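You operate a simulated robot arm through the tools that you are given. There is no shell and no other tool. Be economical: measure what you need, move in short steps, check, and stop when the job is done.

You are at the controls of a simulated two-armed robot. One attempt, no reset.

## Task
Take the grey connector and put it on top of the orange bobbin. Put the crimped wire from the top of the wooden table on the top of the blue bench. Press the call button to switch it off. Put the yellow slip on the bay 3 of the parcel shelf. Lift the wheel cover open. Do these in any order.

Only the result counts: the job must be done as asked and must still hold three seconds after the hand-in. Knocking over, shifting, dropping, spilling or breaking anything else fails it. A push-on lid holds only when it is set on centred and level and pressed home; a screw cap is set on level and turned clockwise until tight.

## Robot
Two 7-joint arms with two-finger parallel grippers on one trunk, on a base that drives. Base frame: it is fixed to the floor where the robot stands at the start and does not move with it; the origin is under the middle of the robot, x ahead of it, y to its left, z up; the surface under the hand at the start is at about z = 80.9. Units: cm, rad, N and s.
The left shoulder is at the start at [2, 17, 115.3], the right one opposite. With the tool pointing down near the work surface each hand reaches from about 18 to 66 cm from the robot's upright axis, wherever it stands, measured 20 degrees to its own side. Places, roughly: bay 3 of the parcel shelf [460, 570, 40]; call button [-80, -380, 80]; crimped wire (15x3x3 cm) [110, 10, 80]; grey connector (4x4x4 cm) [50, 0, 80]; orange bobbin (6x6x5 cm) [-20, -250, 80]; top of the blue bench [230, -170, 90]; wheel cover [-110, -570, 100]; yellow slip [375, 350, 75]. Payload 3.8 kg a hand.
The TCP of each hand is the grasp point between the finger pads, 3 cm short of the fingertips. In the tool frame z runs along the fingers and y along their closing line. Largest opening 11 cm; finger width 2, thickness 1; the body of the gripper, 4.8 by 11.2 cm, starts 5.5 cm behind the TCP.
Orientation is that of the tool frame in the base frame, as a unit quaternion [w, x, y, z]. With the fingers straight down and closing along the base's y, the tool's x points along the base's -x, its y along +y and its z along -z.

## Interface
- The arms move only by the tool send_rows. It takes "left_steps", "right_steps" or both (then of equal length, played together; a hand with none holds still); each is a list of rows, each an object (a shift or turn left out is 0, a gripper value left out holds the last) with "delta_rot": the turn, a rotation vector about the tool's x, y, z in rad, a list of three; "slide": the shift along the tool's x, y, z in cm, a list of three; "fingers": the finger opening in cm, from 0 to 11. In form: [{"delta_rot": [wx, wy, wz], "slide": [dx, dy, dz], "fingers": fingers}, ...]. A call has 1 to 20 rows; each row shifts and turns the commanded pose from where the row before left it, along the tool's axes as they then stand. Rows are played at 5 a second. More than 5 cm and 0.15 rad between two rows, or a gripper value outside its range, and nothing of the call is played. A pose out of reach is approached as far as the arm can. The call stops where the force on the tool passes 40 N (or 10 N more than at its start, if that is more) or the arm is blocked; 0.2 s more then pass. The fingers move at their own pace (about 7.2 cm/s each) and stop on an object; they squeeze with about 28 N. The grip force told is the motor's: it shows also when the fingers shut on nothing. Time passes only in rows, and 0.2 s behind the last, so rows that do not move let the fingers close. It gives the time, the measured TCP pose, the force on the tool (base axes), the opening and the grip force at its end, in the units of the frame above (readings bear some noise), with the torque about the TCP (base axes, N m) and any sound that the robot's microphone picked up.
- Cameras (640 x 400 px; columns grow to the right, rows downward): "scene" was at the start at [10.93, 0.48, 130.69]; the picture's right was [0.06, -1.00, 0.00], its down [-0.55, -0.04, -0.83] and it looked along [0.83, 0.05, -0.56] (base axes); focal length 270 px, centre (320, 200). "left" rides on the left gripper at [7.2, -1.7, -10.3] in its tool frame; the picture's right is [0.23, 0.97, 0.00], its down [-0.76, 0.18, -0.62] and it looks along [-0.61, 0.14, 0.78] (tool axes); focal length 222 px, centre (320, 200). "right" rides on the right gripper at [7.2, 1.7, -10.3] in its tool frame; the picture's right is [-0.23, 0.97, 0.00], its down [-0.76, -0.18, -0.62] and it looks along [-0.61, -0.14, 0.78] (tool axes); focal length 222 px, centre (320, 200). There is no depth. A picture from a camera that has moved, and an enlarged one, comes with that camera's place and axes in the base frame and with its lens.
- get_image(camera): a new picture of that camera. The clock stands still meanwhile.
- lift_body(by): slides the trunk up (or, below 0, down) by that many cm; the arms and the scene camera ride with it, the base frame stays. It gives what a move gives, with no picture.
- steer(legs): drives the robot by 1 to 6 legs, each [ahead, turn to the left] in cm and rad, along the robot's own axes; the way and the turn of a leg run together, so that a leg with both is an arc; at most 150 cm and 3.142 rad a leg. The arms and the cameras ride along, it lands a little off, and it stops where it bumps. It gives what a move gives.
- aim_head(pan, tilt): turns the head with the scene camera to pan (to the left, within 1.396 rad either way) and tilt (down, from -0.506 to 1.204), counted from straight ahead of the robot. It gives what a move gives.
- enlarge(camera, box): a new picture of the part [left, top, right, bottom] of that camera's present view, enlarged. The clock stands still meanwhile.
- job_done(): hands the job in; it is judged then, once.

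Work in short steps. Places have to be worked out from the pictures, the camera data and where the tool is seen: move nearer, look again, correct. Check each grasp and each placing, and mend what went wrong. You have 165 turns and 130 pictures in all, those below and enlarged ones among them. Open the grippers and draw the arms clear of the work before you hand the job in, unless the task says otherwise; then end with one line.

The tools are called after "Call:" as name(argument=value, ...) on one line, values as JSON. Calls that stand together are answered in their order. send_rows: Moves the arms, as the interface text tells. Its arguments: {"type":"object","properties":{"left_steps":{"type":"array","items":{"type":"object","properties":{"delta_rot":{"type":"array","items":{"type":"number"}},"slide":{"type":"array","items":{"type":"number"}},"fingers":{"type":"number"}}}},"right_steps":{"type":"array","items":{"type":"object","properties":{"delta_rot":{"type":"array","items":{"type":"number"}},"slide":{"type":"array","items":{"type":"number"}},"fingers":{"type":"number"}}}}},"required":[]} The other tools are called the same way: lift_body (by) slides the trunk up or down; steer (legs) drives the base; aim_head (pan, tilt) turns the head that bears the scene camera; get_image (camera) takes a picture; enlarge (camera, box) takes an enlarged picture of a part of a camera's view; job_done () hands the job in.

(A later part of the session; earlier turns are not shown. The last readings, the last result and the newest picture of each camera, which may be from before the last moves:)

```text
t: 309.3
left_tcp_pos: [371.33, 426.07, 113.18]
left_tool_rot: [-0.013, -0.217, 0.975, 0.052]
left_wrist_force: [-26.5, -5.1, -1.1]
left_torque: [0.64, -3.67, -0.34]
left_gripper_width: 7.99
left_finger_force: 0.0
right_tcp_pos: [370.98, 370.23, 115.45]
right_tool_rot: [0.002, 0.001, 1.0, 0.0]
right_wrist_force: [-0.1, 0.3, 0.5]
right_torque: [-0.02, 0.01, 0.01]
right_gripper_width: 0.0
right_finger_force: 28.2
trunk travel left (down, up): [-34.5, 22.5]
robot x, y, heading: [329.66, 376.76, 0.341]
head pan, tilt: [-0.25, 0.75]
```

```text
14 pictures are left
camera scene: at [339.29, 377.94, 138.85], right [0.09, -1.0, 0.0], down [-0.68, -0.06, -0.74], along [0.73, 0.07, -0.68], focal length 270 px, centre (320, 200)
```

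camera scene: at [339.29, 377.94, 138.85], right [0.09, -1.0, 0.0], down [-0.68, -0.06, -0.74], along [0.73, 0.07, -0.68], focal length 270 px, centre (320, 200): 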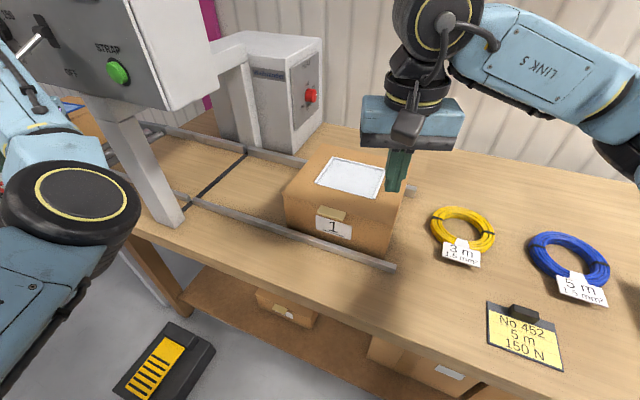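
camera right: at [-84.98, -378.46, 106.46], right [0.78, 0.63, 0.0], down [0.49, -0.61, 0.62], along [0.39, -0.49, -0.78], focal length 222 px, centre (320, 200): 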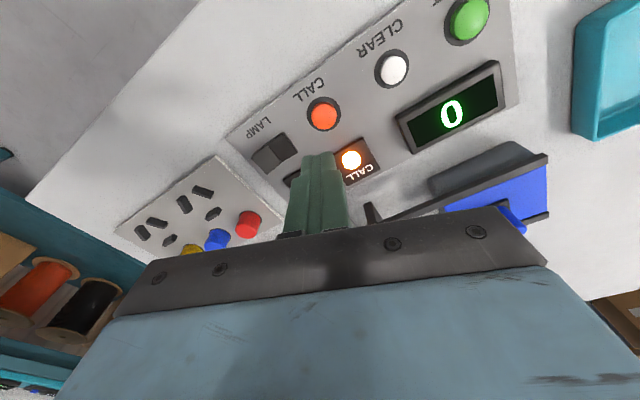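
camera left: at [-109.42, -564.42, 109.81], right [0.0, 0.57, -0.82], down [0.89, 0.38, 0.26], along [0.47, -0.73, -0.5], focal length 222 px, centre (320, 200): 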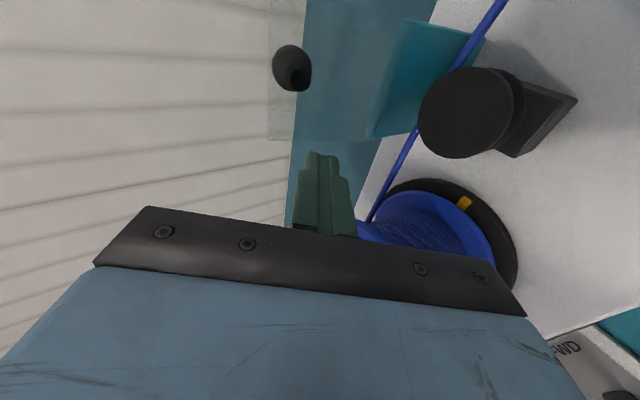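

The left hand bumped the strapping machine. I'll turn back slightly at once and back away.

Call:
steer(legs=[[0, 0.2], [-15, 0]])

Call:
send_rows(left_steps=[{"slide": [3.5, -3, 0]}, {"slide": [3.5, -3, 0]}, {"slide": [3.5, -3, 0]}, {"slide": [0, -4, 0]}, {}])

```text
t: 311.4
left_tcp_pos: [348.3, 425.89, 112.8]
left_tool_rot: [-0.02, -0.311, 0.949, 0.05]
left_wrist_force: [0.0, -0.7, -0.2]
left_torque: [0.0, -0.05, 0.05]
left_gripper_width: 7.96
left_finger_force: 0.1
right_tcp_pos: [358.94, 371.04, 115.28]
right_tool_rot: [0.0, -0.1, 0.995, 0.0]
right_wrist_force: [0.4, 0.2, -0.2]
right_torque: [-0.01, -0.01, -0.03]
right_gripper_width: 0.01
right_finger_force: 28.3
trunk travel left (down, up): [-34.5, 22.5]
robot x, y, heading: [317.08, 368.94, 0.54]
head pan, tilt: [-0.25, 0.75]
```

```text
t: 312.6
left_tcp_pos: [351.93, 419.76, 109.35]
left_tool_rot: [-0.021, -0.311, 0.949, 0.05]
left_wrist_force: [-1.1, 0.5, -0.3]
left_torque: [-0.03, -0.02, 0.01]
left_gripper_width: 7.99
left_finger_force: 0.2
left hand out of reach, approached as far as the arm can: row 1, 2, 3, 4
right_tcp_pos: [359.15, 371.09, 115.25]
right_tool_rot: [0.0, -0.1, 0.995, 0.0]
right_wrist_force: [-1.3, -0.3, 0.3]
right_torque: [0.02, -0.02, -0.01]
right_gripper_width: 0.02
right_finger_force: 28.3
trunk travel left (down, up): [-34.5, 22.5]
robot x, y, heading: [317.14, 368.65, 0.536]
head pan, tilt: [-0.25, 0.75]
```

The left arm seems to be held by a wrist limit. Its orientation doesn't matter now, so I'll turn the wrist and see whether it can come in.

Call:
send_rows(left_steps=[{"delta_rot": [0, 0, -0.14]}, {"delta_rot": [0, 0, -0.14]}, {"delta_rot": [0, 0, -0.14]}, {"delta_rot": [0, 0, -0.14]}, {"delta_rot": [0, 0, -0.14]}, {"delta_rot": [0, 0, -0.14]}, {}])

```text
t: 314.2
left_tcp_pos: [352.01, 419.71, 109.5]
left_tool_rot: [0.002, -0.672, 0.739, 0.054]
left_wrist_force: [-0.1, -0.2, -0.5]
left_torque: [-0.01, -0.01, 0.01]
left_gripper_width: 8.0
left_finger_force: 0.1
right_tcp_pos: [359.16, 371.07, 115.23]
right_tool_rot: [0.0, -0.1, 0.995, 0.0]
right_wrist_force: [-0.2, 0.2, -0.2]
right_torque: [0.02, -0.02, -0.03]
right_gripper_width: 0.0
right_finger_force: 28.0
trunk travel left (down, up): [-34.5, 22.5]
robot x, y, heading: [317.11, 369.22, 0.539]
head pan, tilt: [-0.25, 0.75]
```

No complaint now. I'll try to draw the hand inwards in this orientation.

Call:
send_rows(left_steps=[{"slide": [2.2, 3.0, 0]}, {"slide": [2.2, 3.0, 0]}, {"slide": [2.2, 3.0, 0]}, {"slide": [2.2, 3.0, 0]}, {}])

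```text
t: 315.4
left_tcp_pos: [343.3, 422.25, 106.38]
left_tool_rot: [0.002, -0.671, 0.74, 0.053]
left_wrist_force: [-0.5, -0.7, 0.5]
left_torque: [0.02, -0.03, -0.04]
left_gripper_width: 8.0
left_finger_force: 0.0
left hand out of reach, approached as far as the arm can: row 1, 2, 3, 4
right_tcp_pos: [359.3, 371.01, 115.2]
right_tool_rot: [0.0, -0.1, 0.995, 0.0]
right_wrist_force: [-0.9, 0.1, 0.4]
right_torque: [0.0, -0.01, -0.03]
right_gripper_width: 0.0
right_finger_force: 28.1
trunk travel left (down, up): [-34.5, 22.5]
robot x, y, heading: [317.03, 368.96, 0.543]
head pan, tilt: [-0.25, 0.75]
```

The arm can only swing around at that distance from the shoulder. I'll swing the left hand out to the robot's left side, away from the bench.

Call:
send_rows(left_steps=[{"slide": [-0.5, 4.3, 0]}, {"slide": [-0.5, 4.3, 0]}, {"slide": [-0.5, 4.3, 0]}, {"slide": [-0.5, 4.3, 0]}, {"slide": [-0.5, 4.3, 0]}, {"slide": [-0.5, 4.3, 0]}, {"slide": [-0.5, 4.3, 0]}, {"slide": [-0.5, 4.3, 0]}, {}])

```text
t: 317.4
left_tcp_pos: [309.83, 429.57, 109.27]
left_tool_rot: [0.001, -0.671, 0.74, 0.053]
left_wrist_force: [0.0, -0.7, 0.5]
left_torque: [-0.02, -0.01, -0.04]
left_gripper_width: 7.99
left_finger_force: 0.1
right_tcp_pos: [359.26, 371.04, 115.23]
right_tool_rot: [0.0, -0.101, 0.995, 0.0]
right_wrist_force: [-1.1, -0.2, -0.5]
right_torque: [0.03, -0.02, 0.04]
right_gripper_width: 0.03
right_finger_force: 28.7
trunk travel left (down, up): [-34.5, 22.5]
robot x, y, heading: [316.83, 368.87, 0.54]
head pan, tilt: [-0.25, 0.75]
```

The left hand is out to the side. I'll bring it a bit further back so it clears the strapping machine during the turn.

Call:
send_rows(left_steps=[{"slide": [1.0, 3.9, 0]}, {"slide": [1.0, 3.9, 0]}, {"slide": [1.0, 3.9, 0]}, {"slide": [1.0, 3.9, 0]}, {"slide": [1.0, 3.9, 0]}, {}])

Call:
steer(legs=[[-8, 0], [0, -0.876]])

Call:
aim_head(pan=-0.2, tilt=0.75)

Call:
get_image(camera="scene")

```text
t: 318.8
left_tcp_pos: [289.86, 426.38, 110.39]
left_tool_rot: [0.002, -0.672, 0.739, 0.054]
left_wrist_force: [1.5, 0.0, 0.0]
left_torque: [-0.02, 0.02, 0.01]
left_gripper_width: 8.02
left_finger_force: 0.1
right_tcp_pos: [359.22, 371.08, 115.15]
right_tool_rot: [0.0, -0.1, 0.995, 0.0]
right_wrist_force: [0.2, -0.5, 0.4]
right_torque: [0.0, -0.01, -0.01]
right_gripper_width: 0.02
right_finger_force: 27.8
trunk travel left (down, up): [-34.5, 22.5]
robot x, y, heading: [316.75, 368.83, 0.54]
head pan, tilt: [-0.25, 0.75]
```

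```text
t: 322.1
left_tcp_pos: [335.96, 422.76, 110.45]
left_tool_rot: [0.024, -0.3, 0.953, 0.047]
left_wrist_force: [0.8, -0.1, -0.5]
left_torque: [-0.03, 0.0, -0.04]
left_gripper_width: 8.03
left_finger_force: 0.0
right_tcp_pos: [339.02, 334.09, 115.2]
right_tool_rot: [0.0, 0.326, 0.945, 0.0]
right_wrist_force: [-0.3, -0.4, -0.7]
right_torque: [-0.04, 0.0, 0.0]
right_gripper_width: 0.0
right_finger_force: 28.5
trunk travel left (down, up): [-34.5, 22.5]
robot x, y, heading: [309.98, 365.13, -0.322]
head pan, tilt: [-0.25, 0.75]
```

```text
t: 322.8
left_tcp_pos: [336.08, 422.72, 110.49]
left_tool_rot: [0.024, -0.299, 0.953, 0.048]
left_wrist_force: [-0.5, -0.3, 0.1]
left_torque: [-0.02, -0.02, -0.03]
left_gripper_width: 7.99
left_finger_force: 0.1
right_tcp_pos: [339.14, 334.04, 115.16]
right_tool_rot: [0.001, 0.326, 0.945, 0.0]
right_wrist_force: [-0.6, -0.7, 0.9]
right_torque: [0.04, -0.03, 0.02]
right_gripper_width: 0.0
right_finger_force: 28.2
trunk travel left (down, up): [-34.5, 22.5]
robot x, y, heading: [310.25, 364.92, -0.324]
head pan, tilt: [-0.201, 0.75]
```

```text
13 pictures are left
camera scene: at [319.19, 360.01, 138.79], right [-0.5, -0.87, 0.0], down [-0.59, 0.34, -0.73], along [0.63, -0.37, -0.68], focal length 270 px, centre (320, 200)
```

scene: 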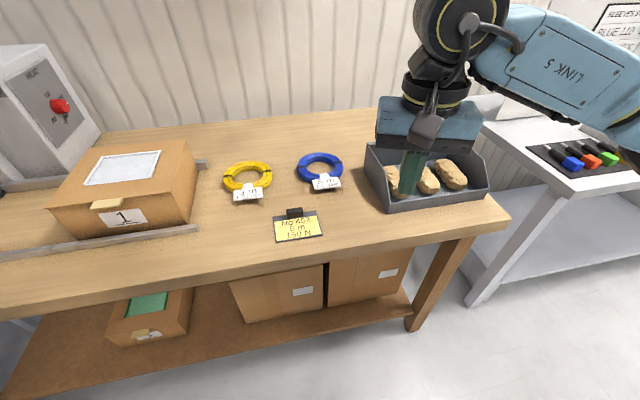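

The slip is at (363, 341) and its tab at (367.2, 340.3), z about 85. I'll drive 10 cm forward and bring the right hand near for a close look.

Call:
steer(legs=[[10, 0]])

```text
t: 323.9
left_tcp_pos: [345.6, 419.54, 110.43]
left_tool_rot: [0.024, -0.3, 0.952, 0.049]
left_wrist_force: [-0.5, 0.3, -0.7]
left_torque: [0.03, 0.05, -0.03]
left_gripper_width: 8.0
left_finger_force: 0.1
right_tcp_pos: [348.41, 331.0, 115.32]
right_tool_rot: [0.001, 0.326, 0.946, 0.0]
right_wrist_force: [0.4, -0.4, 0.0]
right_torque: [0.03, 0.03, 0.0]
right_gripper_width: 0.01
right_finger_force: 27.5
trunk travel left (down, up): [-34.5, 22.5]
robot x, y, heading: [319.52, 361.44, -0.323]
head pan, tilt: [-0.201, 0.75]
```

I'll move the right hand over the slip, align it with the bench and look with its camera.

Call:
send_rows(right_steps=[{"slide": [-0.8, 3.4, 2.5]}, {"slide": [-0.8, 3.4, 2.5]}, {"slide": [-0.8, 3.4, 2.5]}, {"slide": [-0.8, 3.4, 2.5]}, {"slide": [-0.8, 3.4, 2.5], "fingers": 8}, {"delta_rot": [0, 0, -0.114]}, {"delta_rot": [0, 0, -0.114]}, {"delta_rot": [0, 0, -0.114]}, {}])

Call:
enlarge(camera="right", box=[220, 60, 420, 230])

```text
t: 325.9
left_tcp_pos: [345.4, 419.64, 110.4]
left_tool_rot: [0.025, -0.301, 0.952, 0.048]
left_wrist_force: [0.0, -0.1, 0.0]
left_torque: [-0.03, 0.0, 0.04]
left_gripper_width: 8.03
left_finger_force: 0.1
right_tcp_pos: [361.98, 342.01, 102.65]
right_tool_rot: [0.001, 0.159, 0.987, 0.0]
right_wrist_force: [0.2, -0.3, -0.8]
right_torque: [0.01, -0.01, -0.03]
right_gripper_width: 7.99
right_finger_force: 0.1
trunk travel left (down, up): [-34.5, 22.5]
robot x, y, heading: [319.38, 361.63, -0.323]
head pan, tilt: [-0.201, 0.75]
```

```text
2.35 times, centred on (320, 145) of right
camera zoom: at [355.57, 345.84, 113.03], right [0.52, 0.85, 0.0], down [0.67, -0.41, 0.62], along [0.53, -0.33, -0.78], focal length 523 px, centre (320, 329)
```

zoom: 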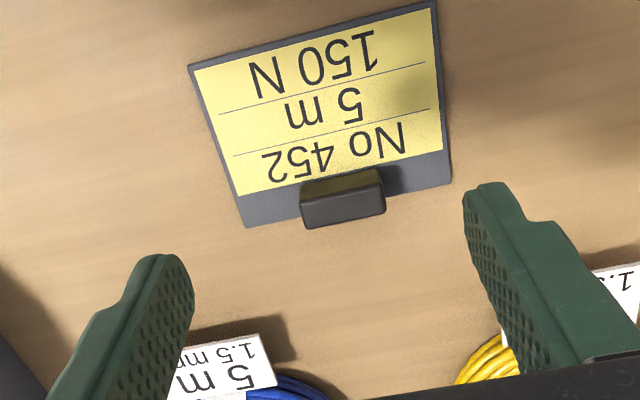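

The slip is a card with a black tab block at its far end, aligned with the hand. I'll move over the tab and descend most of the way.

Call:
send_rows(right_steps=[{"slide": [-2.7, -0.06, 0]}, {"slide": [-2.6, -0.06, 0], "fingers": 7}, {"slide": [0, 0, 4.5]}, {"slide": [0, 0, 4.5]}, {"slide": [0, 0, 2.5]}, {}])

Call:
enlarge(camera="right", box=[220, 60, 420, 230])

```text
t: 327.3
left_tcp_pos: [345.37, 419.63, 110.35]
left_tool_rot: [0.025, -0.301, 0.952, 0.048]
left_wrist_force: [-0.1, 0.1, -0.4]
left_torque: [0.01, 0.02, 0.01]
left_gripper_width: 8.0
left_finger_force: 0.1
right_tcp_pos: [366.92, 340.07, 91.11]
right_tool_rot: [0.0, 0.161, 0.987, 0.0]
right_wrist_force: [0.3, 0.3, 0.0]
right_torque: [-0.01, -0.01, 0.01]
right_gripper_width: 7.01
right_finger_force: 0.1
trunk travel left (down, up): [-34.5, 22.5]
robot x, y, heading: [319.6, 361.83, -0.32]
head pan, tilt: [-0.201, 0.75]
```

```text
2.35 times, centred on (320, 145) of right
camera zoom: at [360.57, 344.04, 101.46], right [0.52, 0.85, 0.0], down [0.67, -0.41, 0.62], along [0.53, -0.33, -0.78], focal length 523 px, centre (320, 329)
```

zoom: 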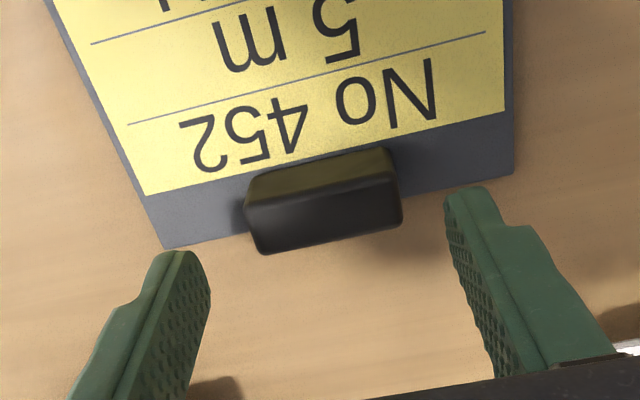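

Aligned, with the tab's top at z about 86.7. I'll descend the last 3 cm gently and grip.

Call:
send_rows(right_steps=[{"slide": [0, 0.2, 1.5]}, {"slide": [0, 0, 0.8]}, {"slide": [0, 0, 0.4]}, {}, {"fingers": 0}, {}, {}, {}])

```text
t: 329.1
left_tcp_pos: [345.43, 419.56, 110.4]
left_tool_rot: [0.024, -0.3, 0.952, 0.048]
left_wrist_force: [0.0, -0.3, -0.4]
left_torque: [0.02, 0.0, -0.01]
left_gripper_width: 8.01
left_finger_force: 0.0
right_tcp_pos: [367.07, 340.28, 88.52]
right_tool_rot: [-0.001, 0.159, 0.987, 0.0]
right_wrist_force: [0.3, 0.1, 0.7]
right_torque: [0.02, -0.04, 0.02]
right_gripper_width: 4.39
right_finger_force: 28.4
trunk travel left (down, up): [-34.5, 22.5]
robot x, y, heading: [319.38, 361.87, -0.326]
head pan, tilt: [-0.201, 0.75]
```

Gripped at 4.39 cm. I'll lift and check with the camera.

Call:
send_rows(right_steps=[{"slide": [0, 0, -2]}, {"slide": [0, 0, -4]}, {"slide": [0, 0, -4.5]}, {"slide": [0, 0, -4.5]}, {"slide": [0, 0, -4.5]}, {"slide": [4, 0, -2]}, {"slide": [4.5, -1, 0]}, {"slide": [4.5, -1, 0]}, {"slide": [4.5, -1, 0]}, {"slide": [4.5, -1, 0]}, {}])

Call:
get_image(camera="right")

```text
t: 331.5
left_tcp_pos: [345.52, 419.57, 110.37]
left_tool_rot: [0.024, -0.301, 0.952, 0.048]
left_wrist_force: [0.6, -1.0, 0.2]
left_torque: [0.01, -0.03, 0.0]
left_gripper_width: 7.98
left_finger_force: 0.0
right_tcp_pos: [344.8, 343.39, 109.85]
right_tool_rot: [0.0, 0.16, 0.987, -0.001]
right_wrist_force: [0.0, 0.6, -0.1]
right_torque: [-0.02, -0.01, -0.02]
right_gripper_width: 4.42
right_finger_force: 28.2
trunk travel left (down, up): [-34.5, 22.5]
robot x, y, heading: [319.32, 361.68, -0.325]
head pan, tilt: [-0.201, 0.75]
```

```text
10 pictures are left
camera right: at [338.45, 347.41, 120.26], right [0.52, 0.85, 0.0], down [0.67, -0.41, 0.62], along [0.53, -0.33, -0.78], focal length 222 px, centre (320, 200)
```

right: 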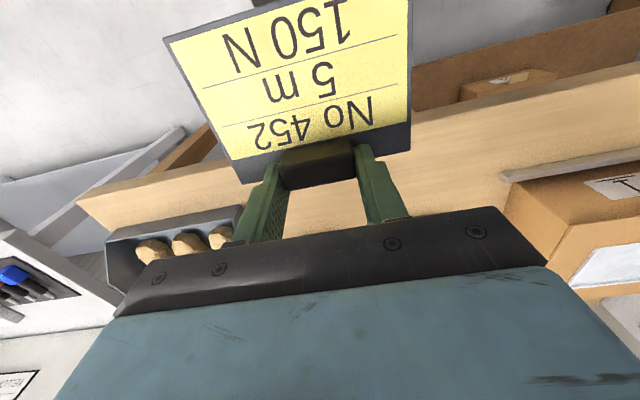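

The slip is held firmly and level. I'll raise the trunk for clearance, back off and drive on towards the parcel shelf.

Call:
lift_body(by=18)

Call:
steer(legs=[[-26, 0], [0, 1.56], [110, 0]])

Call:
aim_head(pan=-0.35, tilt=0.5)

Call:
get_image(camera="scene")

```text
t: 333.5
left_tcp_pos: [345.49, 419.51, 128.49]
left_tool_rot: [0.024, -0.301, 0.952, 0.048]
left_wrist_force: [-0.6, 0.1, -0.7]
left_torque: [-0.03, -0.04, 0.0]
left_gripper_width: 8.02
left_finger_force: 0.0
right_tcp_pos: [344.88, 343.47, 127.81]
right_tool_rot: [0.0, 0.159, 0.987, 0.001]
right_wrist_force: [-0.4, 0.7, -0.2]
right_torque: [0.04, -0.03, 0.0]
right_gripper_width: 4.41
right_finger_force: 28.0
trunk travel left (down, up): [-52.5, 4.5]
robot x, y, heading: [319.37, 361.62, -0.32]
head pan, tilt: [-0.201, 0.75]
```

```text
t: 344.4
left_tcp_pos: [271.77, 500.43, 128.38]
left_tool_rot: [0.017, 0.887, -0.459, -0.05]
left_wrist_force: [0.2, 0.6, 0.0]
left_torque: [0.0, 0.03, 0.02]
left_gripper_width: 8.0
left_finger_force: 0.0
right_tcp_pos: [347.82, 500.07, 128.0]
right_tool_rot: [0.0, -0.586, 0.811, 0.0]
right_wrist_force: [-0.3, -0.3, -1.0]
right_torque: [0.01, -0.01, 0.0]
right_gripper_width: 4.4
right_finger_force: 27.9
trunk travel left (down, up): [-52.5, 4.5]
robot x, y, heading: [329.63, 474.56, 1.252]
head pan, tilt: [-0.201, 0.75]
```

```text
t: 345.2
left_tcp_pos: [271.88, 500.33, 128.39]
left_tool_rot: [0.016, 0.887, -0.459, -0.052]
left_wrist_force: [0.8, 0.8, 0.7]
left_torque: [0.0, 0.01, -0.01]
left_gripper_width: 7.99
left_finger_force: 0.1
right_tcp_pos: [347.82, 500.05, 127.95]
right_tool_rot: [0.0, -0.586, 0.81, 0.001]
right_wrist_force: [0.8, -0.3, -1.2]
right_torque: [0.03, 0.01, 0.0]
right_gripper_width: 4.42
right_finger_force: 27.8
trunk travel left (down, up): [-52.5, 4.5]
robot x, y, heading: [329.6, 474.58, 1.253]
head pan, tilt: [-0.351, 0.499]
```

```text
9 pictures are left
camera scene: at [335.95, 483.63, 158.98], right [0.78, -0.62, 0.0], down [-0.3, -0.38, -0.88], along [0.54, 0.69, -0.48], focal length 270 px, centre (320, 200)
```

scene: 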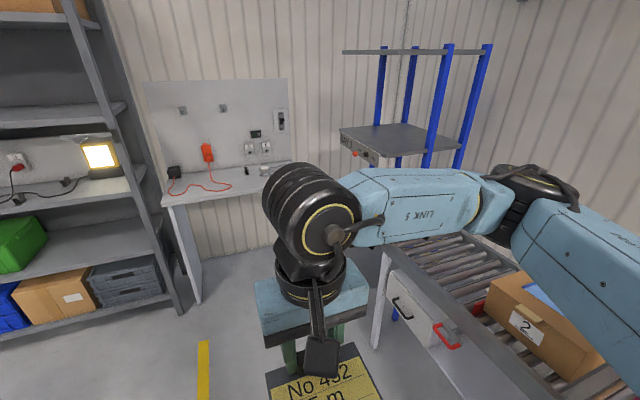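

The blue-post rack beyond the conveyor must be the parcel shelf. I'll drive to in front of it and turn to face it.

Call:
steer(legs=[[0, -0.017], [118, 0], [0, -1.571]])

Call:
aim_head(pan=0.1, tilt=0.75)

Call:
get_image(camera="scene")

```text
t: 352.8
left_tcp_pos: [320.72, 627.53, 128.52]
left_tool_rot: [0.019, 0.813, -0.58, -0.051]
left_wrist_force: [2.8, -7.3, 0.6]
left_torque: [0.0, -0.01, -0.37]
left_gripper_width: 7.99
left_finger_force: 0.1
right_tcp_pos: [393.55, 605.75, 127.9]
right_tool_rot: [0.001, -0.459, 0.888, 0.0]
right_wrist_force: [-0.4, 0.0, -0.6]
right_torque: [0.01, -0.03, 0.03]
right_gripper_width: 4.43
right_finger_force: 27.6
trunk travel left (down, up): [-52.5, 4.5]
robot x, y, heading: [368.43, 586.71, 0.955]
head pan, tilt: [-0.351, 0.499]
stopped in leg 3: the force on the tool passed its limit at 62 N (the readings are from after the stop); the commanded pose is now the measured one
```

```text
t: 353.7
left_tcp_pos: [320.76, 627.46, 128.41]
left_tool_rot: [0.019, 0.813, -0.58, -0.051]
left_wrist_force: [2.5, -9.3, -1.9]
left_torque: [-0.03, 0.06, -0.44]
left_gripper_width: 7.98
left_finger_force: 0.1
right_tcp_pos: [393.66, 605.64, 127.87]
right_tool_rot: [0.001, -0.459, 0.889, 0.001]
right_wrist_force: [-0.6, -0.5, -0.6]
right_torque: [0.05, -0.01, 0.0]
right_gripper_width: 4.4
right_finger_force: 27.7
trunk travel left (down, up): [-52.5, 4.5]
robot x, y, heading: [369.01, 586.72, 0.951]
head pan, tilt: [0.099, 0.75]
```

```text
8 pictures are left
camera scene: at [374.02, 595.38, 156.8], right [0.87, -0.5, 0.0], down [-0.34, -0.59, -0.73], along [0.36, 0.64, -0.68], focal length 270 px, centre (320, 200)
```

scene: 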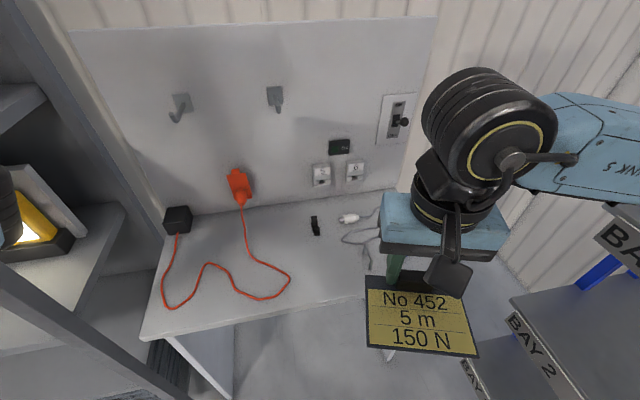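

The left hand touched the tall shelf's post. I'll turn back a little, reverse, and approach the rack at an angle instead. Labels BAY 1 to BAY 3 face the aisle, with bay 3 the lowest at z about 40.

Call:
steer(legs=[[0, 0.13], [-55, 0]])

```text
t: 357.5
left_tcp_pos: [290.19, 572.96, 128.38]
left_tool_rot: [0.023, 0.849, -0.525, -0.05]
left_wrist_force: [-0.1, -0.6, 0.9]
left_torque: [-0.02, 0.0, -0.02]
left_gripper_width: 7.98
left_finger_force: 0.1
right_tcp_pos: [365.53, 560.8, 127.96]
right_tool_rot: [0.0, -0.517, 0.856, 0.0]
right_wrist_force: [0.3, -1.2, -0.6]
right_torque: [0.04, 0.04, -0.01]
right_gripper_width: 4.41
right_finger_force: 28.4
trunk travel left (down, up): [-52.5, 4.5]
robot x, y, heading: [343.15, 538.41, 1.089]
head pan, tilt: [0.099, 0.75]
```

I'll drive diagonally to a stance in front of the rack, then turn to face it.

Call:
steer(legs=[[0, -0.311], [74, 0], [0, -1.114]])

Call:
aim_head(pan=0.0, tilt=0.9)

Call:
get_image(camera="scene")

```text
t: 364.4
left_tcp_pos: [399.58, 653.33, 128.28]
left_tool_rot: [-0.009, -0.481, 0.875, 0.059]
left_wrist_force: [-12.0, 5.1, -0.2]
left_torque: [0.2, 0.09, 0.23]
left_gripper_width: 8.59
left_finger_force: 6.7
right_tcp_pos: [426.41, 582.01, 127.92]
right_tool_rot: [0.002, -0.007, 1.0, -0.001]
right_wrist_force: [-0.5, 0.5, -0.3]
right_torque: [-0.01, -0.03, 0.0]
right_gripper_width: 4.39
right_finger_force: 27.6
trunk travel left (down, up): [-52.5, 4.5]
robot x, y, heading: [396.45, 590.5, 0.019]
head pan, tilt: [0.099, 0.75]
stopped in leg 3: the force on the tool passed its limit at 71 N (the readings are from after the stop); the commanded pose is now the measured one
```

```text
t: 365.1
left_tcp_pos: [399.68, 653.29, 128.26]
left_tool_rot: [-0.008, -0.481, 0.875, 0.059]
left_wrist_force: [-14.6, 7.1, 3.5]
left_torque: [0.15, 0.27, 0.22]
left_gripper_width: 8.81
left_finger_force: 8.1
right_tcp_pos: [426.4, 581.91, 127.97]
right_tool_rot: [0.001, -0.007, 1.0, -0.001]
right_wrist_force: [0.0, 0.7, -0.1]
right_torque: [0.01, 0.01, 0.0]
right_gripper_width: 4.43
right_finger_force: 28.2
trunk travel left (down, up): [-52.5, 4.5]
robot x, y, heading: [396.43, 590.34, 0.018]
head pan, tilt: [0.0, 0.901]
```

```text
7 pictures are left
camera scene: at [405.85, 590.76, 155.63], right [0.02, -1.0, 0.0], down [-0.78, -0.01, -0.62], along [0.62, 0.01, -0.78], focal length 270 px, centre (320, 200)
```

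scene: 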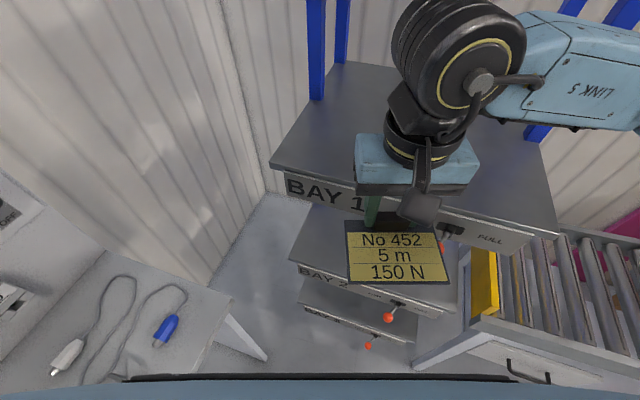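

The left hand touched the pegboard wall area, so I'll ease the turn back. The view shows the bay front edges well: bay 3's front runs from (440, 600) to (430, 553) at z about 40. I can work from this stance.

Call:
steer(legs=[[0, 0.1]])

Call:
send_rows(left_steps=[{"slide": [0, 0, -3], "fingers": 0}, {"slide": [0, 0, -4]}, {"slide": [0, 0, -4]}, {}])

```text
t: 366.1
left_tcp_pos: [393.75, 653.18, 128.2]
left_tool_rot: [-0.01, -0.523, 0.85, 0.056]
left_wrist_force: [0.4, 0.0, 0.0]
left_torque: [-0.03, 0.03, 0.01]
left_gripper_width: 7.99
left_finger_force: 0.1
right_tcp_pos: [427.34, 584.79, 127.8]
right_tool_rot: [0.0, -0.057, 0.998, 0.001]
right_wrist_force: [-0.2, -0.1, 0.0]
right_torque: [-0.01, 0.0, 0.01]
right_gripper_width: 4.41
right_finger_force: 28.1
trunk travel left (down, up): [-52.5, 4.5]
robot x, y, heading: [396.44, 590.18, 0.12]
head pan, tilt: [0.0, 0.901]
```

```text
t: 367.1
left_tcp_pos: [394.6, 652.14, 139.2]
left_tool_rot: [-0.01, -0.523, 0.85, 0.057]
left_wrist_force: [-0.3, -0.1, -0.3]
left_torque: [0.01, 0.02, -0.01]
left_gripper_width: 0.0
left_finger_force: 28.1
right_tcp_pos: [427.38, 584.88, 128.0]
right_tool_rot: [0.0, -0.056, 0.998, -0.001]
right_wrist_force: [-0.1, -0.1, -0.1]
right_torque: [-0.01, -0.01, 0.01]
right_gripper_width: 4.43
right_finger_force: 28.5
trunk travel left (down, up): [-52.5, 4.5]
robot x, y, heading: [396.58, 590.84, 0.116]
head pan, tilt: [0.0, 0.901]
```

Free now. I'll pull the right hand back a little and rotate it so that the slip points towards the shelf.

Call:
send_rows(right_steps=[{"slide": [3, 0, -2]}, {"delta_rot": [0, 0, -0.141]}, {"delta_rot": [0, 0, -0.141]}, {"delta_rot": [0, 0, -0.141]}, {"delta_rot": [0, 0, -0.141]}, {"delta_rot": [0, 0, -0.141]}, {"delta_rot": [0, 0, -0.141]}, {"delta_rot": [0, 0, -0.141]}, {"delta_rot": [0, 0, -0.141]}, {"delta_rot": [0, 0, -0.141]}, {"delta_rot": [0, 0, -0.141]}, {"delta_rot": [0, 0, -0.141]}, {"delta_rot": [0, 0, -0.141]}, {"delta_rot": [0, 0, -0.141]}, {"delta_rot": [0, 0, -0.141]}, {"delta_rot": [0, 0, -0.141]}, {"delta_rot": [0, 0, -0.141]}, {"delta_rot": [0, 0, -0.141]}, {"delta_rot": [0, 0, -0.141]}, {}])

```text
t: 371.0
left_tcp_pos: [394.7, 652.31, 139.19]
left_tool_rot: [-0.009, -0.522, 0.851, 0.057]
left_wrist_force: [-0.3, -0.1, -0.5]
left_torque: [0.01, 0.02, -0.01]
left_gripper_width: 0.0
left_finger_force: 27.8
right_tcp_pos: [413.32, 586.47, 134.78]
right_tool_rot: [0.001, 0.938, -0.345, 0.014]
right_wrist_force: [16.9, -1.4, -1.5]
right_torque: [0.07, 1.19, 0.49]
right_gripper_width: 4.39
right_finger_force: 28.3
right hand out of reach, approached as far as the arm can: row 14, 15, 16, 17, 18, 19
trunk travel left (down, up): [-52.5, 4.5]
robot x, y, heading: [396.64, 590.21, 0.12]
head pan, tilt: [0.0, 0.901]
stopped in row 19 (right hand): the force on the tool passed its limit at 129 N (the readings are from after the stop); the commanded pose is now the measured one
```

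The rotation is achieved but the hand swung in against the robot's own body. I'll move it forwards and away.

Call:
send_rows(right_steps=[{"slide": [2.5, -1.2, 0]}, {"slide": [3.2, -1.4, 0]}, {"slide": [3.2, -1.4, 0]}, {}])

Call:
get_image(camera="scene")

```text
t: 372.0
left_tcp_pos: [394.74, 652.26, 139.28]
left_tool_rot: [-0.01, -0.522, 0.851, 0.058]
left_wrist_force: [0.2, 0.4, 0.6]
left_torque: [0.0, -0.03, -0.02]
left_gripper_width: 0.01
left_finger_force: 28.8
right_tcp_pos: [413.4, 586.27, 134.82]
right_tool_rot: [0.001, 0.939, -0.344, 0.014]
right_wrist_force: [32.2, 1.9, 0.6]
right_torque: [-0.06, 2.27, 0.82]
right_gripper_width: 4.4
right_finger_force: 28.0
right hand out of reach, approached as far as the arm can: row 1, 2, 3
trunk travel left (down, up): [-52.5, 4.5]
robot x, y, heading: [396.47, 590.8, 0.112]
head pan, tilt: [0.0, 0.901]
```

```text
6 pictures are left
camera scene: at [406.1, 591.61, 155.6], right [0.12, -0.99, 0.0], down [-0.78, -0.09, -0.62], along [0.62, 0.07, -0.78], focal length 270 px, centre (320, 200)
```

scene: 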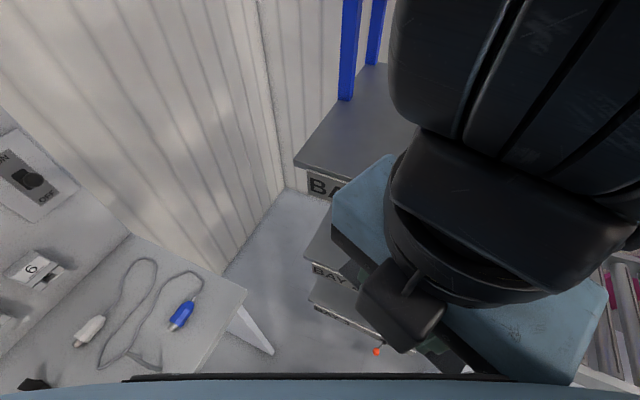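

The wrist limit is the cause. I'll rotate back by about 0.8 rad, keeping the slip pointing sideways-forward, and move out in front again.

Call:
send_rows(right_steps=[{"delta_rot": [0, 0, 0.141]}, {"delta_rot": [0, 0, 0.141]}, {"delta_rot": [0, 0, 0.141]}, {"delta_rot": [0, 0, 0.141]}, {"delta_rot": [0, 0, 0.141]}, {"delta_rot": [0, 0, 0.141]}, {}])

```text
t: 372.2
left_tcp_pos: [394.56, 652.13, 139.27]
left_tool_rot: [-0.009, -0.523, 0.85, 0.057]
left_wrist_force: [0.0, -0.3, 0.4]
left_torque: [0.01, 0.01, -0.02]
left_gripper_width: 0.0
left_finger_force: 28.8
right_tcp_pos: [413.34, 586.01, 134.8]
right_tool_rot: [0.002, 0.935, -0.354, 0.015]
right_wrist_force: [8.9, -0.4, 0.3]
right_torque: [0.05, 0.59, 0.2]
right_gripper_width: 4.39
right_finger_force: 28.0
trunk travel left (down, up): [-52.5, 4.5]
robot x, y, heading: [396.33, 590.56, 0.115]
head pan, tilt: [0.0, 0.901]
stopped in row 1 (right hand): the force on the tool passed its limit at 52 N (the readings are from after the stop); the commanded pose is now the measured one
```

I'll combine small moves to the right and forward with the back-rotation, so the arm unwinds gradually.

Call:
send_rows(right_steps=[{"slide": [1.5, 0.5, -1]}, {"slide": [2, 0.8, -1], "delta_rot": [0, 0, 0.1]}, {"slide": [2, 0.8, 0], "delta_rot": [0, 0, 0.14]}, {"slide": [1.5, 0.8, 0], "delta_rot": [0, 0, 0.14]}, {"delta_rot": [0, 0, 0.14]}, {"delta_rot": [0, 0, 0.14]}, {}])

```text
t: 373.8
left_tcp_pos: [394.62, 652.18, 139.18]
left_tool_rot: [-0.009, -0.523, 0.851, 0.058]
left_wrist_force: [1.1, -0.1, 0.0]
left_torque: [-0.01, 0.0, 0.0]
left_gripper_width: 0.0
left_finger_force: 28.6
right_tcp_pos: [416.43, 580.76, 138.38]
right_tool_rot: [-0.001, 0.77, -0.638, 0.015]
right_wrist_force: [0.2, -0.3, -0.6]
right_torque: [0.01, 0.01, 0.02]
right_gripper_width: 4.41
right_finger_force: 28.3
right hand out of reach, approached as far as the arm can: row 1, 2, 3, 4
trunk travel left (down, up): [-52.5, 4.5]
robot x, y, heading: [396.67, 590.28, 0.117]
head pan, tilt: [0.0, 0.901]
```

Free again, with the slip now pointing to the right, which suits placing it along the shelf's front. I'll move to (423, 588), clear of the red pull knobs, then lower the trunk.

Call:
send_rows(right_steps=[{"slide": [-1.95, -2.6, 0]}, {"slide": [-1.95, -2.6, 0]}, {"slide": [-1.95, -2.6, 0]}, {}])

Call:
lift_body(by=-28)

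```text
t: 374.8
left_tcp_pos: [394.56, 652.17, 139.25]
left_tool_rot: [-0.009, -0.522, 0.851, 0.057]
left_wrist_force: [-0.4, 0.0, 0.2]
left_torque: [0.02, -0.02, -0.01]
left_gripper_width: 0.0
left_finger_force: 28.3
right_tcp_pos: [423.21, 587.93, 138.34]
right_tool_rot: [-0.002, 0.77, -0.638, 0.016]
right_wrist_force: [-0.9, 0.6, -1.3]
right_torque: [0.07, -0.01, -0.01]
right_gripper_width: 4.42
right_finger_force: 28.5
trunk travel left (down, up): [-52.5, 4.5]
robot x, y, heading: [396.92, 590.49, 0.116]
head pan, tilt: [0.0, 0.901]
```

```text
t: 376.4
left_tcp_pos: [394.65, 652.13, 124.17]
left_tool_rot: [-0.009, -0.522, 0.851, 0.067]
left_wrist_force: [2.1, -6.0, 8.4]
left_torque: [0.59, -0.06, -0.17]
left_gripper_width: 0.0
left_finger_force: 27.5
right_tcp_pos: [423.19, 587.69, 122.79]
right_tool_rot: [-0.003, 0.77, -0.638, 0.014]
right_wrist_force: [0.1, 0.5, -1.1]
right_torque: [-0.02, 0.0, 0.02]
right_gripper_width: 4.41
right_finger_force: 28.0
trunk travel left (down, up): [-36.9, 20.1]
robot x, y, heading: [396.88, 590.3, 0.118]
head pan, tilt: [0.0, 0.901]
stopped: the force on the tool passed its limit at 73 N (the readings are from after the stop); the commanded pose is now the measured one
```

The left hand touched something on the wall while lowering. I'll raise the trunk slightly, then lift and draw the left hand in towards the robot.

Call:
lift_body(by=3)

Call:
send_rows(left_steps=[{"slide": [0, 0, -4]}, {"slide": [1.5, -0.6, -4]}, {"slide": [1.8, -0.7, -4]}, {"slide": [2.2, -0.8, -4]}, {"slide": [2.6, -0.9, -3.5]}, {"slide": [2.6, -0.9, -3.5]}, {"slide": [2.6, -0.9, -3.5]}, {}])

```text
t: 377.2
left_tcp_pos: [394.53, 652.44, 127.05]
left_tool_rot: [-0.01, -0.522, 0.851, 0.065]
left_wrist_force: [0.4, -0.7, -0.2]
left_torque: [0.01, 0.0, 0.02]
left_gripper_width: 0.0
left_finger_force: 28.2
right_tcp_pos: [423.25, 588.04, 125.74]
right_tool_rot: [-0.001, 0.771, -0.637, 0.015]
right_wrist_force: [-0.8, -0.7, -0.7]
right_torque: [0.01, 0.02, 0.02]
right_gripper_width: 4.41
right_finger_force: 28.1
trunk travel left (down, up): [-39.9, 17.1]
robot x, y, heading: [396.49, 590.81, 0.114]
head pan, tilt: [0.0, 0.901]
```

```text
t: 379.0
left_tcp_pos: [394.98, 635.91, 152.01]
left_tool_rot: [-0.01, -0.522, 0.85, 0.065]
left_wrist_force: [-0.2, -0.3, -0.2]
left_torque: [-0.05, -0.03, 0.04]
left_gripper_width: 0.0
left_finger_force: 28.6
right_tcp_pos: [423.11, 588.06, 125.89]
right_tool_rot: [-0.003, 0.771, -0.636, 0.016]
right_wrist_force: [0.3, 0.0, -1.1]
right_torque: [0.04, 0.01, -0.01]
right_gripper_width: 4.42
right_finger_force: 28.1
trunk travel left (down, up): [-39.9, 17.1]
robot x, y, heading: [396.78, 590.47, 0.113]
head pan, tilt: [0.0, 0.901]
```

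The left hand is clear and high now. I'll lower the trunk by 30.

Call:
lift_body(by=-30)

```text
t: 380.4
left_tcp_pos: [394.69, 635.97, 139.54]
left_tool_rot: [-0.009, -0.522, 0.851, 0.065]
left_wrist_force: [0.0, 0.2, 0.7]
left_torque: [0.02, -0.01, -0.05]
left_gripper_width: 0.01
left_finger_force: 27.9
right_tcp_pos: [423.49, 588.15, 118.82]
right_tool_rot: [-0.079, 0.762, -0.636, 0.089]
right_wrist_force: [0.6, 0.1, -1.3]
right_torque: [0.04, -0.01, 0.02]
right_gripper_width: 4.37
right_finger_force: 28.2
trunk travel left (down, up): [-27.7, 29.3]
robot x, y, heading: [396.59, 590.5, 0.118]
head pan, tilt: [0.0, 0.901]
stopped: the arm was blocked; the commanded pose is now the measured one
```

The right arm was blocked on the way down, with no force at the tool. I'll look towards the right to see what the elbow met.

Call:
aim_head(pan=-0.55, tilt=0.8)

Call:
get_image(camera="scene")

```text
t: 381.4
left_tcp_pos: [394.59, 635.83, 139.75]
left_tool_rot: [-0.009, -0.521, 0.851, 0.065]
left_wrist_force: [0.3, 0.4, 0.6]
left_torque: [-0.02, -0.01, 0.01]
left_gripper_width: 0.0
left_finger_force: 27.6
right_tcp_pos: [423.3, 588.01, 118.69]
right_tool_rot: [-0.078, 0.764, -0.635, 0.087]
right_wrist_force: [0.2, -0.6, -0.9]
right_torque: [0.01, 0.0, 0.02]
right_gripper_width: 4.4
right_finger_force: 27.9
trunk travel left (down, up): [-27.7, 29.3]
robot x, y, heading: [396.92, 590.93, 0.114]
head pan, tilt: [-0.55, 0.799]
```

```text
5 pictures are left
camera scene: at [405.61, 587.33, 131.67], right [-0.42, -0.91, 0.0], down [-0.65, 0.3, -0.7], along [0.64, -0.29, -0.71], focal length 270 px, centre (320, 200)
```

scene: 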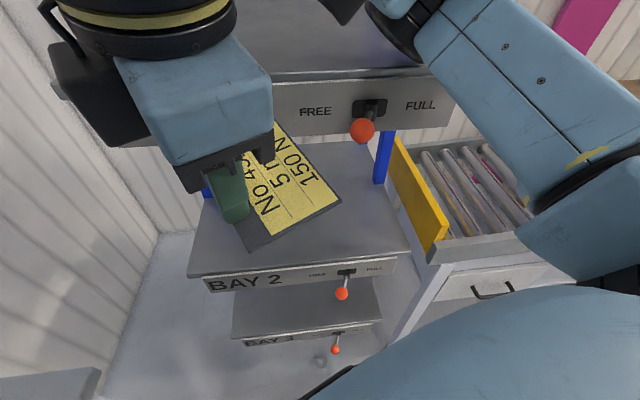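

The red-ball levers are only FREE/FULL flags. The arm is cramped this close to the rack, so I'll reverse 14 cm and lower again.

Call:
steer(legs=[[-14, 0]])

Call:
lift_body(by=-18)

```text
t: 382.7
left_tcp_pos: [381.17, 634.02, 139.82]
left_tool_rot: [-0.009, -0.522, 0.85, 0.066]
left_wrist_force: [0.0, -0.2, 0.7]
left_torque: [0.0, -0.03, 0.0]
left_gripper_width: 0.0
left_finger_force: 28.5
right_tcp_pos: [409.69, 586.28, 118.61]
right_tool_rot: [-0.076, 0.764, -0.634, 0.086]
right_wrist_force: [-0.5, 0.2, -0.9]
right_torque: [0.01, -0.04, 0.0]
right_gripper_width: 4.4
right_finger_force: 27.7
trunk travel left (down, up): [-27.7, 29.3]
robot x, y, heading: [382.82, 588.64, 0.116]
head pan, tilt: [-0.55, 0.799]
```

```text
t: 384.7
left_tcp_pos: [381.27, 634.2, 121.87]
left_tool_rot: [-0.009, -0.522, 0.85, 0.066]
left_wrist_force: [0.6, -0.6, 0.3]
left_torque: [0.0, -0.01, 0.02]
left_gripper_width: 0.0
left_finger_force: 27.7
right_tcp_pos: [409.91, 586.37, 100.63]
right_tool_rot: [-0.075, 0.764, -0.635, 0.085]
right_wrist_force: [-0.3, 0.0, -1.0]
right_torque: [0.01, -0.02, -0.02]
right_gripper_width: 4.41
right_finger_force: 28.0
trunk travel left (down, up): [-9.7, 47.3]
robot x, y, heading: [382.93, 588.74, 0.117]
head pan, tilt: [-0.55, 0.799]
```

Clear now. I'll move the hand forward a little and lower it in front of bays 2 and 3.

Call:
send_rows(right_steps=[{"slide": [0.7, -3.8, 0.9]}, {"slide": [0.7, -3.8, 0.9]}, {"slide": [-0.16, 1.1, 4.68]}, {"slide": [-0.16, 1.1, 4.68]}, {"slide": [-0.16, 1.1, 4.68]}, {"slide": [-0.16, 1.1, 4.68]}, {"slide": [-0.16, 1.1, 4.68]}, {"slide": [-0.16, 1.1, 4.68]}, {"slide": [-0.16, 1.1, 4.68]}, {"slide": [-0.16, 1.1, 4.68]}, {"slide": [-0.16, 1.1, 4.68]}, {}])

```text
t: 387.3
left_tcp_pos: [381.32, 634.1, 121.75]
left_tool_rot: [-0.01, -0.522, 0.85, 0.065]
left_wrist_force: [0.0, 0.1, 0.8]
left_torque: [0.04, -0.01, 0.0]
left_gripper_width: 0.01
left_finger_force: 27.6
right_tcp_pos: [414.68, 586.72, 56.59]
right_tool_rot: [-0.076, 0.764, -0.635, 0.086]
right_wrist_force: [-0.3, 0.5, -0.5]
right_torque: [0.01, -0.01, -0.01]
right_gripper_width: 4.44
right_finger_force: 28.1
right hand out of reach, approached as far as the arm can: row 2
trunk travel left (down, up): [-9.7, 47.3]
robot x, y, heading: [382.86, 588.58, 0.116]
head pan, tilt: [-0.55, 0.799]
```

The hand is in front of the bays at z 56.6. I'll take a picture to pin down bay 3's height and place.

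Call:
aim_head(pan=-0.25, tilt=0.75)

Call:
get_image(camera="scene")

```text
t: 388.1
left_tcp_pos: [381.26, 634.11, 121.92]
left_tool_rot: [-0.009, -0.522, 0.85, 0.065]
left_wrist_force: [1.0, -0.5, 1.2]
left_torque: [-0.01, 0.0, 0.0]
left_gripper_width: 0.0
left_finger_force: 28.2
right_tcp_pos: [414.68, 586.55, 56.7]
right_tool_rot: [-0.076, 0.764, -0.635, 0.086]
right_wrist_force: [-0.2, -0.2, -1.2]
right_torque: [0.03, 0.05, -0.01]
right_gripper_width: 4.38
right_finger_force: 28.2
trunk travel left (down, up): [-9.7, 47.3]
robot x, y, heading: [382.91, 589.05, 0.117]
head pan, tilt: [-0.25, 0.75]
```

```text
4 pictures are left
camera scene: at [393.12, 587.9, 114.04], right [-0.13, -0.99, 0.0], down [-0.68, 0.09, -0.73], along [0.72, -0.1, -0.68], focal length 270 px, centre (320, 200)
```

scene: 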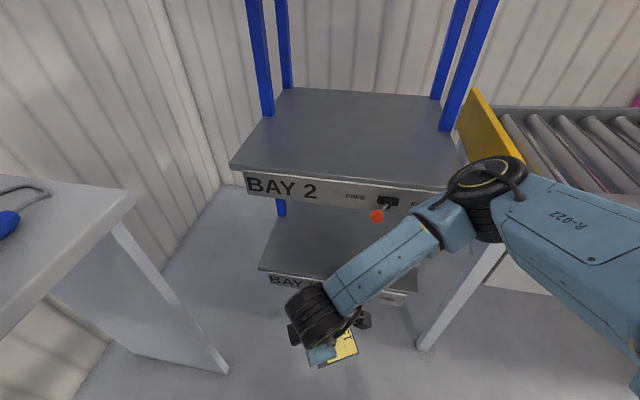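

Triangulation gives bay 3's surface at z about 43 with its front-left corner at (440.7, 599.8). Bay 2's flag knob at (427, 572, 76) must be kept clear of the forearm. I'll pitch the hand forward to 0.7 rad and move it into bay 3 near its left front, at z 56.

Call:
send_rows(right_steps=[{"delta_rot": [0.117, 0, 0]}, {"delta_rot": [0.117, 0, 0]}, {"delta_rot": [0.117, 0, 0]}, {"delta_rot": [0.115, 0, 0]}, {"slide": [-0.5, -3.06, 2.57]}, {"slide": [-0.5, -3.06, 2.57]}, {"slide": [-0.16, -3.06, 2.57]}, {}])

```text
t: 389.9
left_tcp_pos: [381.21, 634.1, 121.81]
left_tool_rot: [-0.01, -0.522, 0.85, 0.066]
left_wrist_force: [-0.1, -0.9, 0.1]
left_torque: [0.03, 0.02, -0.03]
left_gripper_width: 0.02
left_finger_force: 28.0
right_tcp_pos: [426.18, 589.9, 56.65]
right_tool_rot: [-0.251, 0.726, -0.598, 0.23]
right_wrist_force: [0.1, -0.4, -0.2]
right_torque: [0.05, 0.01, -0.02]
right_gripper_width: 4.39
right_finger_force: 28.5
trunk travel left (down, up): [-9.7, 47.3]
robot x, y, heading: [382.78, 588.8, 0.115]
head pan, tilt: [-0.25, 0.75]
```

On course. I'll continue into the bay.

Call:
send_rows(right_steps=[{"slide": [-0.05, -3.1, 2.58]}, {"slide": [-0.05, -3.1, 2.58]}, {"slide": [-0.05, -3.1, 2.58]}, {"slide": [-0.05, -3.1, 2.58]}, {}])

Call:
get_image(camera="scene")

```text
t: 391.1
left_tcp_pos: [381.28, 634.14, 121.75]
left_tool_rot: [-0.01, -0.522, 0.85, 0.066]
left_wrist_force: [0.2, 1.0, -0.6]
left_torque: [0.0, 0.0, -0.03]
left_gripper_width: 0.01
left_finger_force: 28.0
right_tcp_pos: [442.19, 593.06, 56.61]
right_tool_rot: [-0.25, 0.727, -0.598, 0.229]
right_wrist_force: [0.3, 0.1, -1.0]
right_torque: [0.03, 0.01, -0.01]
right_gripper_width: 4.4
right_finger_force: 28.1
trunk travel left (down, up): [-9.7, 47.3]
robot x, y, heading: [383.14, 588.7, 0.119]
head pan, tilt: [-0.25, 0.75]
```

```text
3 pictures are left
camera scene: at [393.12, 587.9, 114.04], right [-0.13, -0.99, 0.0], down [-0.68, 0.09, -0.73], along [0.72, -0.1, -0.68], focal length 270 px, centre (320, 200)
```

scene: 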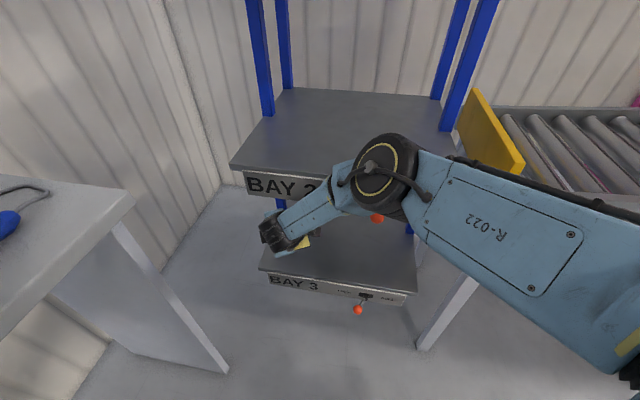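

The slip is over bay 3 and the forearm is clear of the knob. I'll lower until the slip's near edge touches.

Call:
send_rows(right_steps=[{"slide": [-0.1, 1.6, 1.92]}, {"slide": [-0.1, 1.6, 1.92]}, {"slide": [0, 0.32, 0.385]}, {"slide": [0, 0.32, 0.385]}, {"slide": [0, 0.26, 0.31]}, {}])

```text
t: 392.5
left_tcp_pos: [381.3, 634.18, 121.74]
left_tool_rot: [-0.01, -0.521, 0.851, 0.065]
left_wrist_force: [-0.3, -0.2, 0.2]
left_torque: [-0.02, 0.0, 0.01]
left_gripper_width: 0.0
left_finger_force: 28.2
right_tcp_pos: [442.15, 592.94, 50.39]
right_tool_rot: [-0.251, 0.726, -0.598, 0.23]
right_wrist_force: [-0.4, 0.0, -1.1]
right_torque: [0.02, 0.04, 0.03]
right_gripper_width: 4.42
right_finger_force: 28.3
trunk travel left (down, up): [-9.7, 47.3]
robot x, y, heading: [383.05, 588.76, 0.119]
head pan, tilt: [-0.25, 0.75]
```

No contact yet. I'll continue in small steps.

Call:
send_rows(right_steps=[{"slide": [0, 0.26, 0.31]}, {"slide": [0, 0.26, 0.31]}, {"slide": [0, 0.26, 0.31]}, {}])

```text
t: 393.5
left_tcp_pos: [381.45, 634.11, 121.86]
left_tool_rot: [-0.009, -0.521, 0.851, 0.066]
left_wrist_force: [0.3, -0.7, -0.1]
left_torque: [0.0, -0.01, -0.03]
left_gripper_width: 0.0
left_finger_force: 27.8
right_tcp_pos: [441.85, 592.89, 49.79]
right_tool_rot: [-0.251, 0.726, -0.598, 0.23]
right_wrist_force: [-0.2, -0.7, 0.2]
right_torque: [-0.02, 0.04, 0.02]
right_gripper_width: 4.44
right_finger_force: 28.3
right hand out of reach, approached as far as the arm can: row 1, 3
trunk travel left (down, up): [-9.7, 47.3]
robot x, y, heading: [383.13, 588.7, 0.118]
head pan, tilt: [-0.25, 0.75]
```

The arm is at its limit downwards, so I'll lower the trunk a little instead.

Call:
lift_body(by=-1.5)

```text
t: 394.1
left_tcp_pos: [381.46, 634.17, 120.27]
left_tool_rot: [-0.01, -0.522, 0.851, 0.065]
left_wrist_force: [-0.4, -0.6, 0.1]
left_torque: [-0.02, -0.02, 0.01]
left_gripper_width: 0.0
left_finger_force: 28.3
right_tcp_pos: [441.81, 592.89, 48.29]
right_tool_rot: [-0.252, 0.725, -0.598, 0.23]
right_wrist_force: [-0.5, 0.5, -0.7]
right_torque: [-0.03, 0.01, 0.0]
right_gripper_width: 4.42
right_finger_force: 27.9
trunk travel left (down, up): [-8.2, 48.8]
robot x, y, heading: [382.72, 588.41, 0.121]
head pan, tilt: [-0.25, 0.75]
```

Call:
lift_body(by=-1.2)

Call:
enlarge(camera="scene", box=[230, 170, 430, 330])

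```text
t: 394.8
left_tcp_pos: [381.21, 634.21, 119.15]
left_tool_rot: [-0.009, -0.522, 0.85, 0.066]
left_wrist_force: [0.6, -0.7, -0.4]
left_torque: [-0.01, -0.01, -0.01]
left_gripper_width: 0.01
left_finger_force: 27.8
right_tcp_pos: [441.76, 592.81, 47.14]
right_tool_rot: [-0.251, 0.725, -0.599, 0.23]
right_wrist_force: [0.3, -0.7, -0.6]
right_torque: [0.0, -0.01, -0.01]
right_gripper_width: 4.4
right_finger_force: 27.5
trunk travel left (down, up): [-7.0, 50.0]
robot x, y, heading: [382.72, 588.99, 0.115]
head pan, tilt: [-0.25, 0.75]
```

```text
2.50 times, centred on (330, 250) of scene
camera zoom: at [393.11, 587.9, 111.34], right [-0.13, -0.99, 0.0], down [-0.68, 0.09, -0.73], along [0.72, -0.1, -0.68], focal length 675 px, centre (295, 75)
```

zoom: 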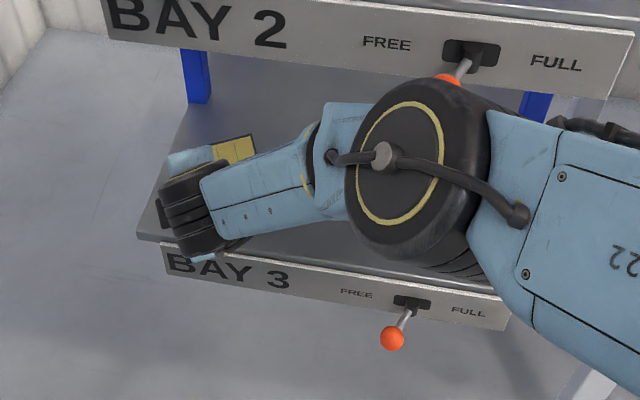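

No contact yet and still well over the shelf. I'll lower further in small trunk steps.

Call:
lift_body(by=-1.0)

Call:
lift_body(by=-0.8)

```text
t: 395.3
left_tcp_pos: [381.17, 634.07, 118.12]
left_tool_rot: [-0.009, -0.522, 0.85, 0.066]
left_wrist_force: [0.6, 0.2, 0.0]
left_torque: [0.02, 0.0, 0.01]
left_gripper_width: 0.01
left_finger_force: 28.6
right_tcp_pos: [442.01, 592.78, 46.37]
right_tool_rot: [-0.252, 0.725, -0.598, 0.231]
right_wrist_force: [1.1, 0.4, 13.9]
right_torque: [-0.24, 0.26, 0.01]
right_gripper_width: 4.44
right_finger_force: 28.2
trunk travel left (down, up): [-6.0, 51.0]
robot x, y, heading: [383.08, 588.76, 0.114]
head pan, tilt: [-0.25, 0.75]
```

```text
t: 395.7
left_tcp_pos: [381.24, 634.11, 117.7]
left_tool_rot: [-0.009, -0.522, 0.851, 0.066]
left_wrist_force: [0.7, 0.0, 0.5]
left_torque: [0.01, 0.02, -0.05]
left_gripper_width: 0.0
left_finger_force: 28.2
right_tcp_pos: [442.26, 593.12, 46.3]
right_tool_rot: [-0.256, 0.724, -0.597, 0.234]
right_wrist_force: [-1.7, 0.0, 11.8]
right_torque: [-0.17, 0.4, 0.0]
right_gripper_width: 4.48
right_finger_force: 27.6
trunk travel left (down, up): [-5.7, 51.3]
robot x, y, heading: [382.95, 588.98, 0.116]
head pan, tilt: [-0.25, 0.75]
stopped: the force on the tool passed its limit at 47 N (the readings are from after the stop); the commanded pose is now the measured one
```

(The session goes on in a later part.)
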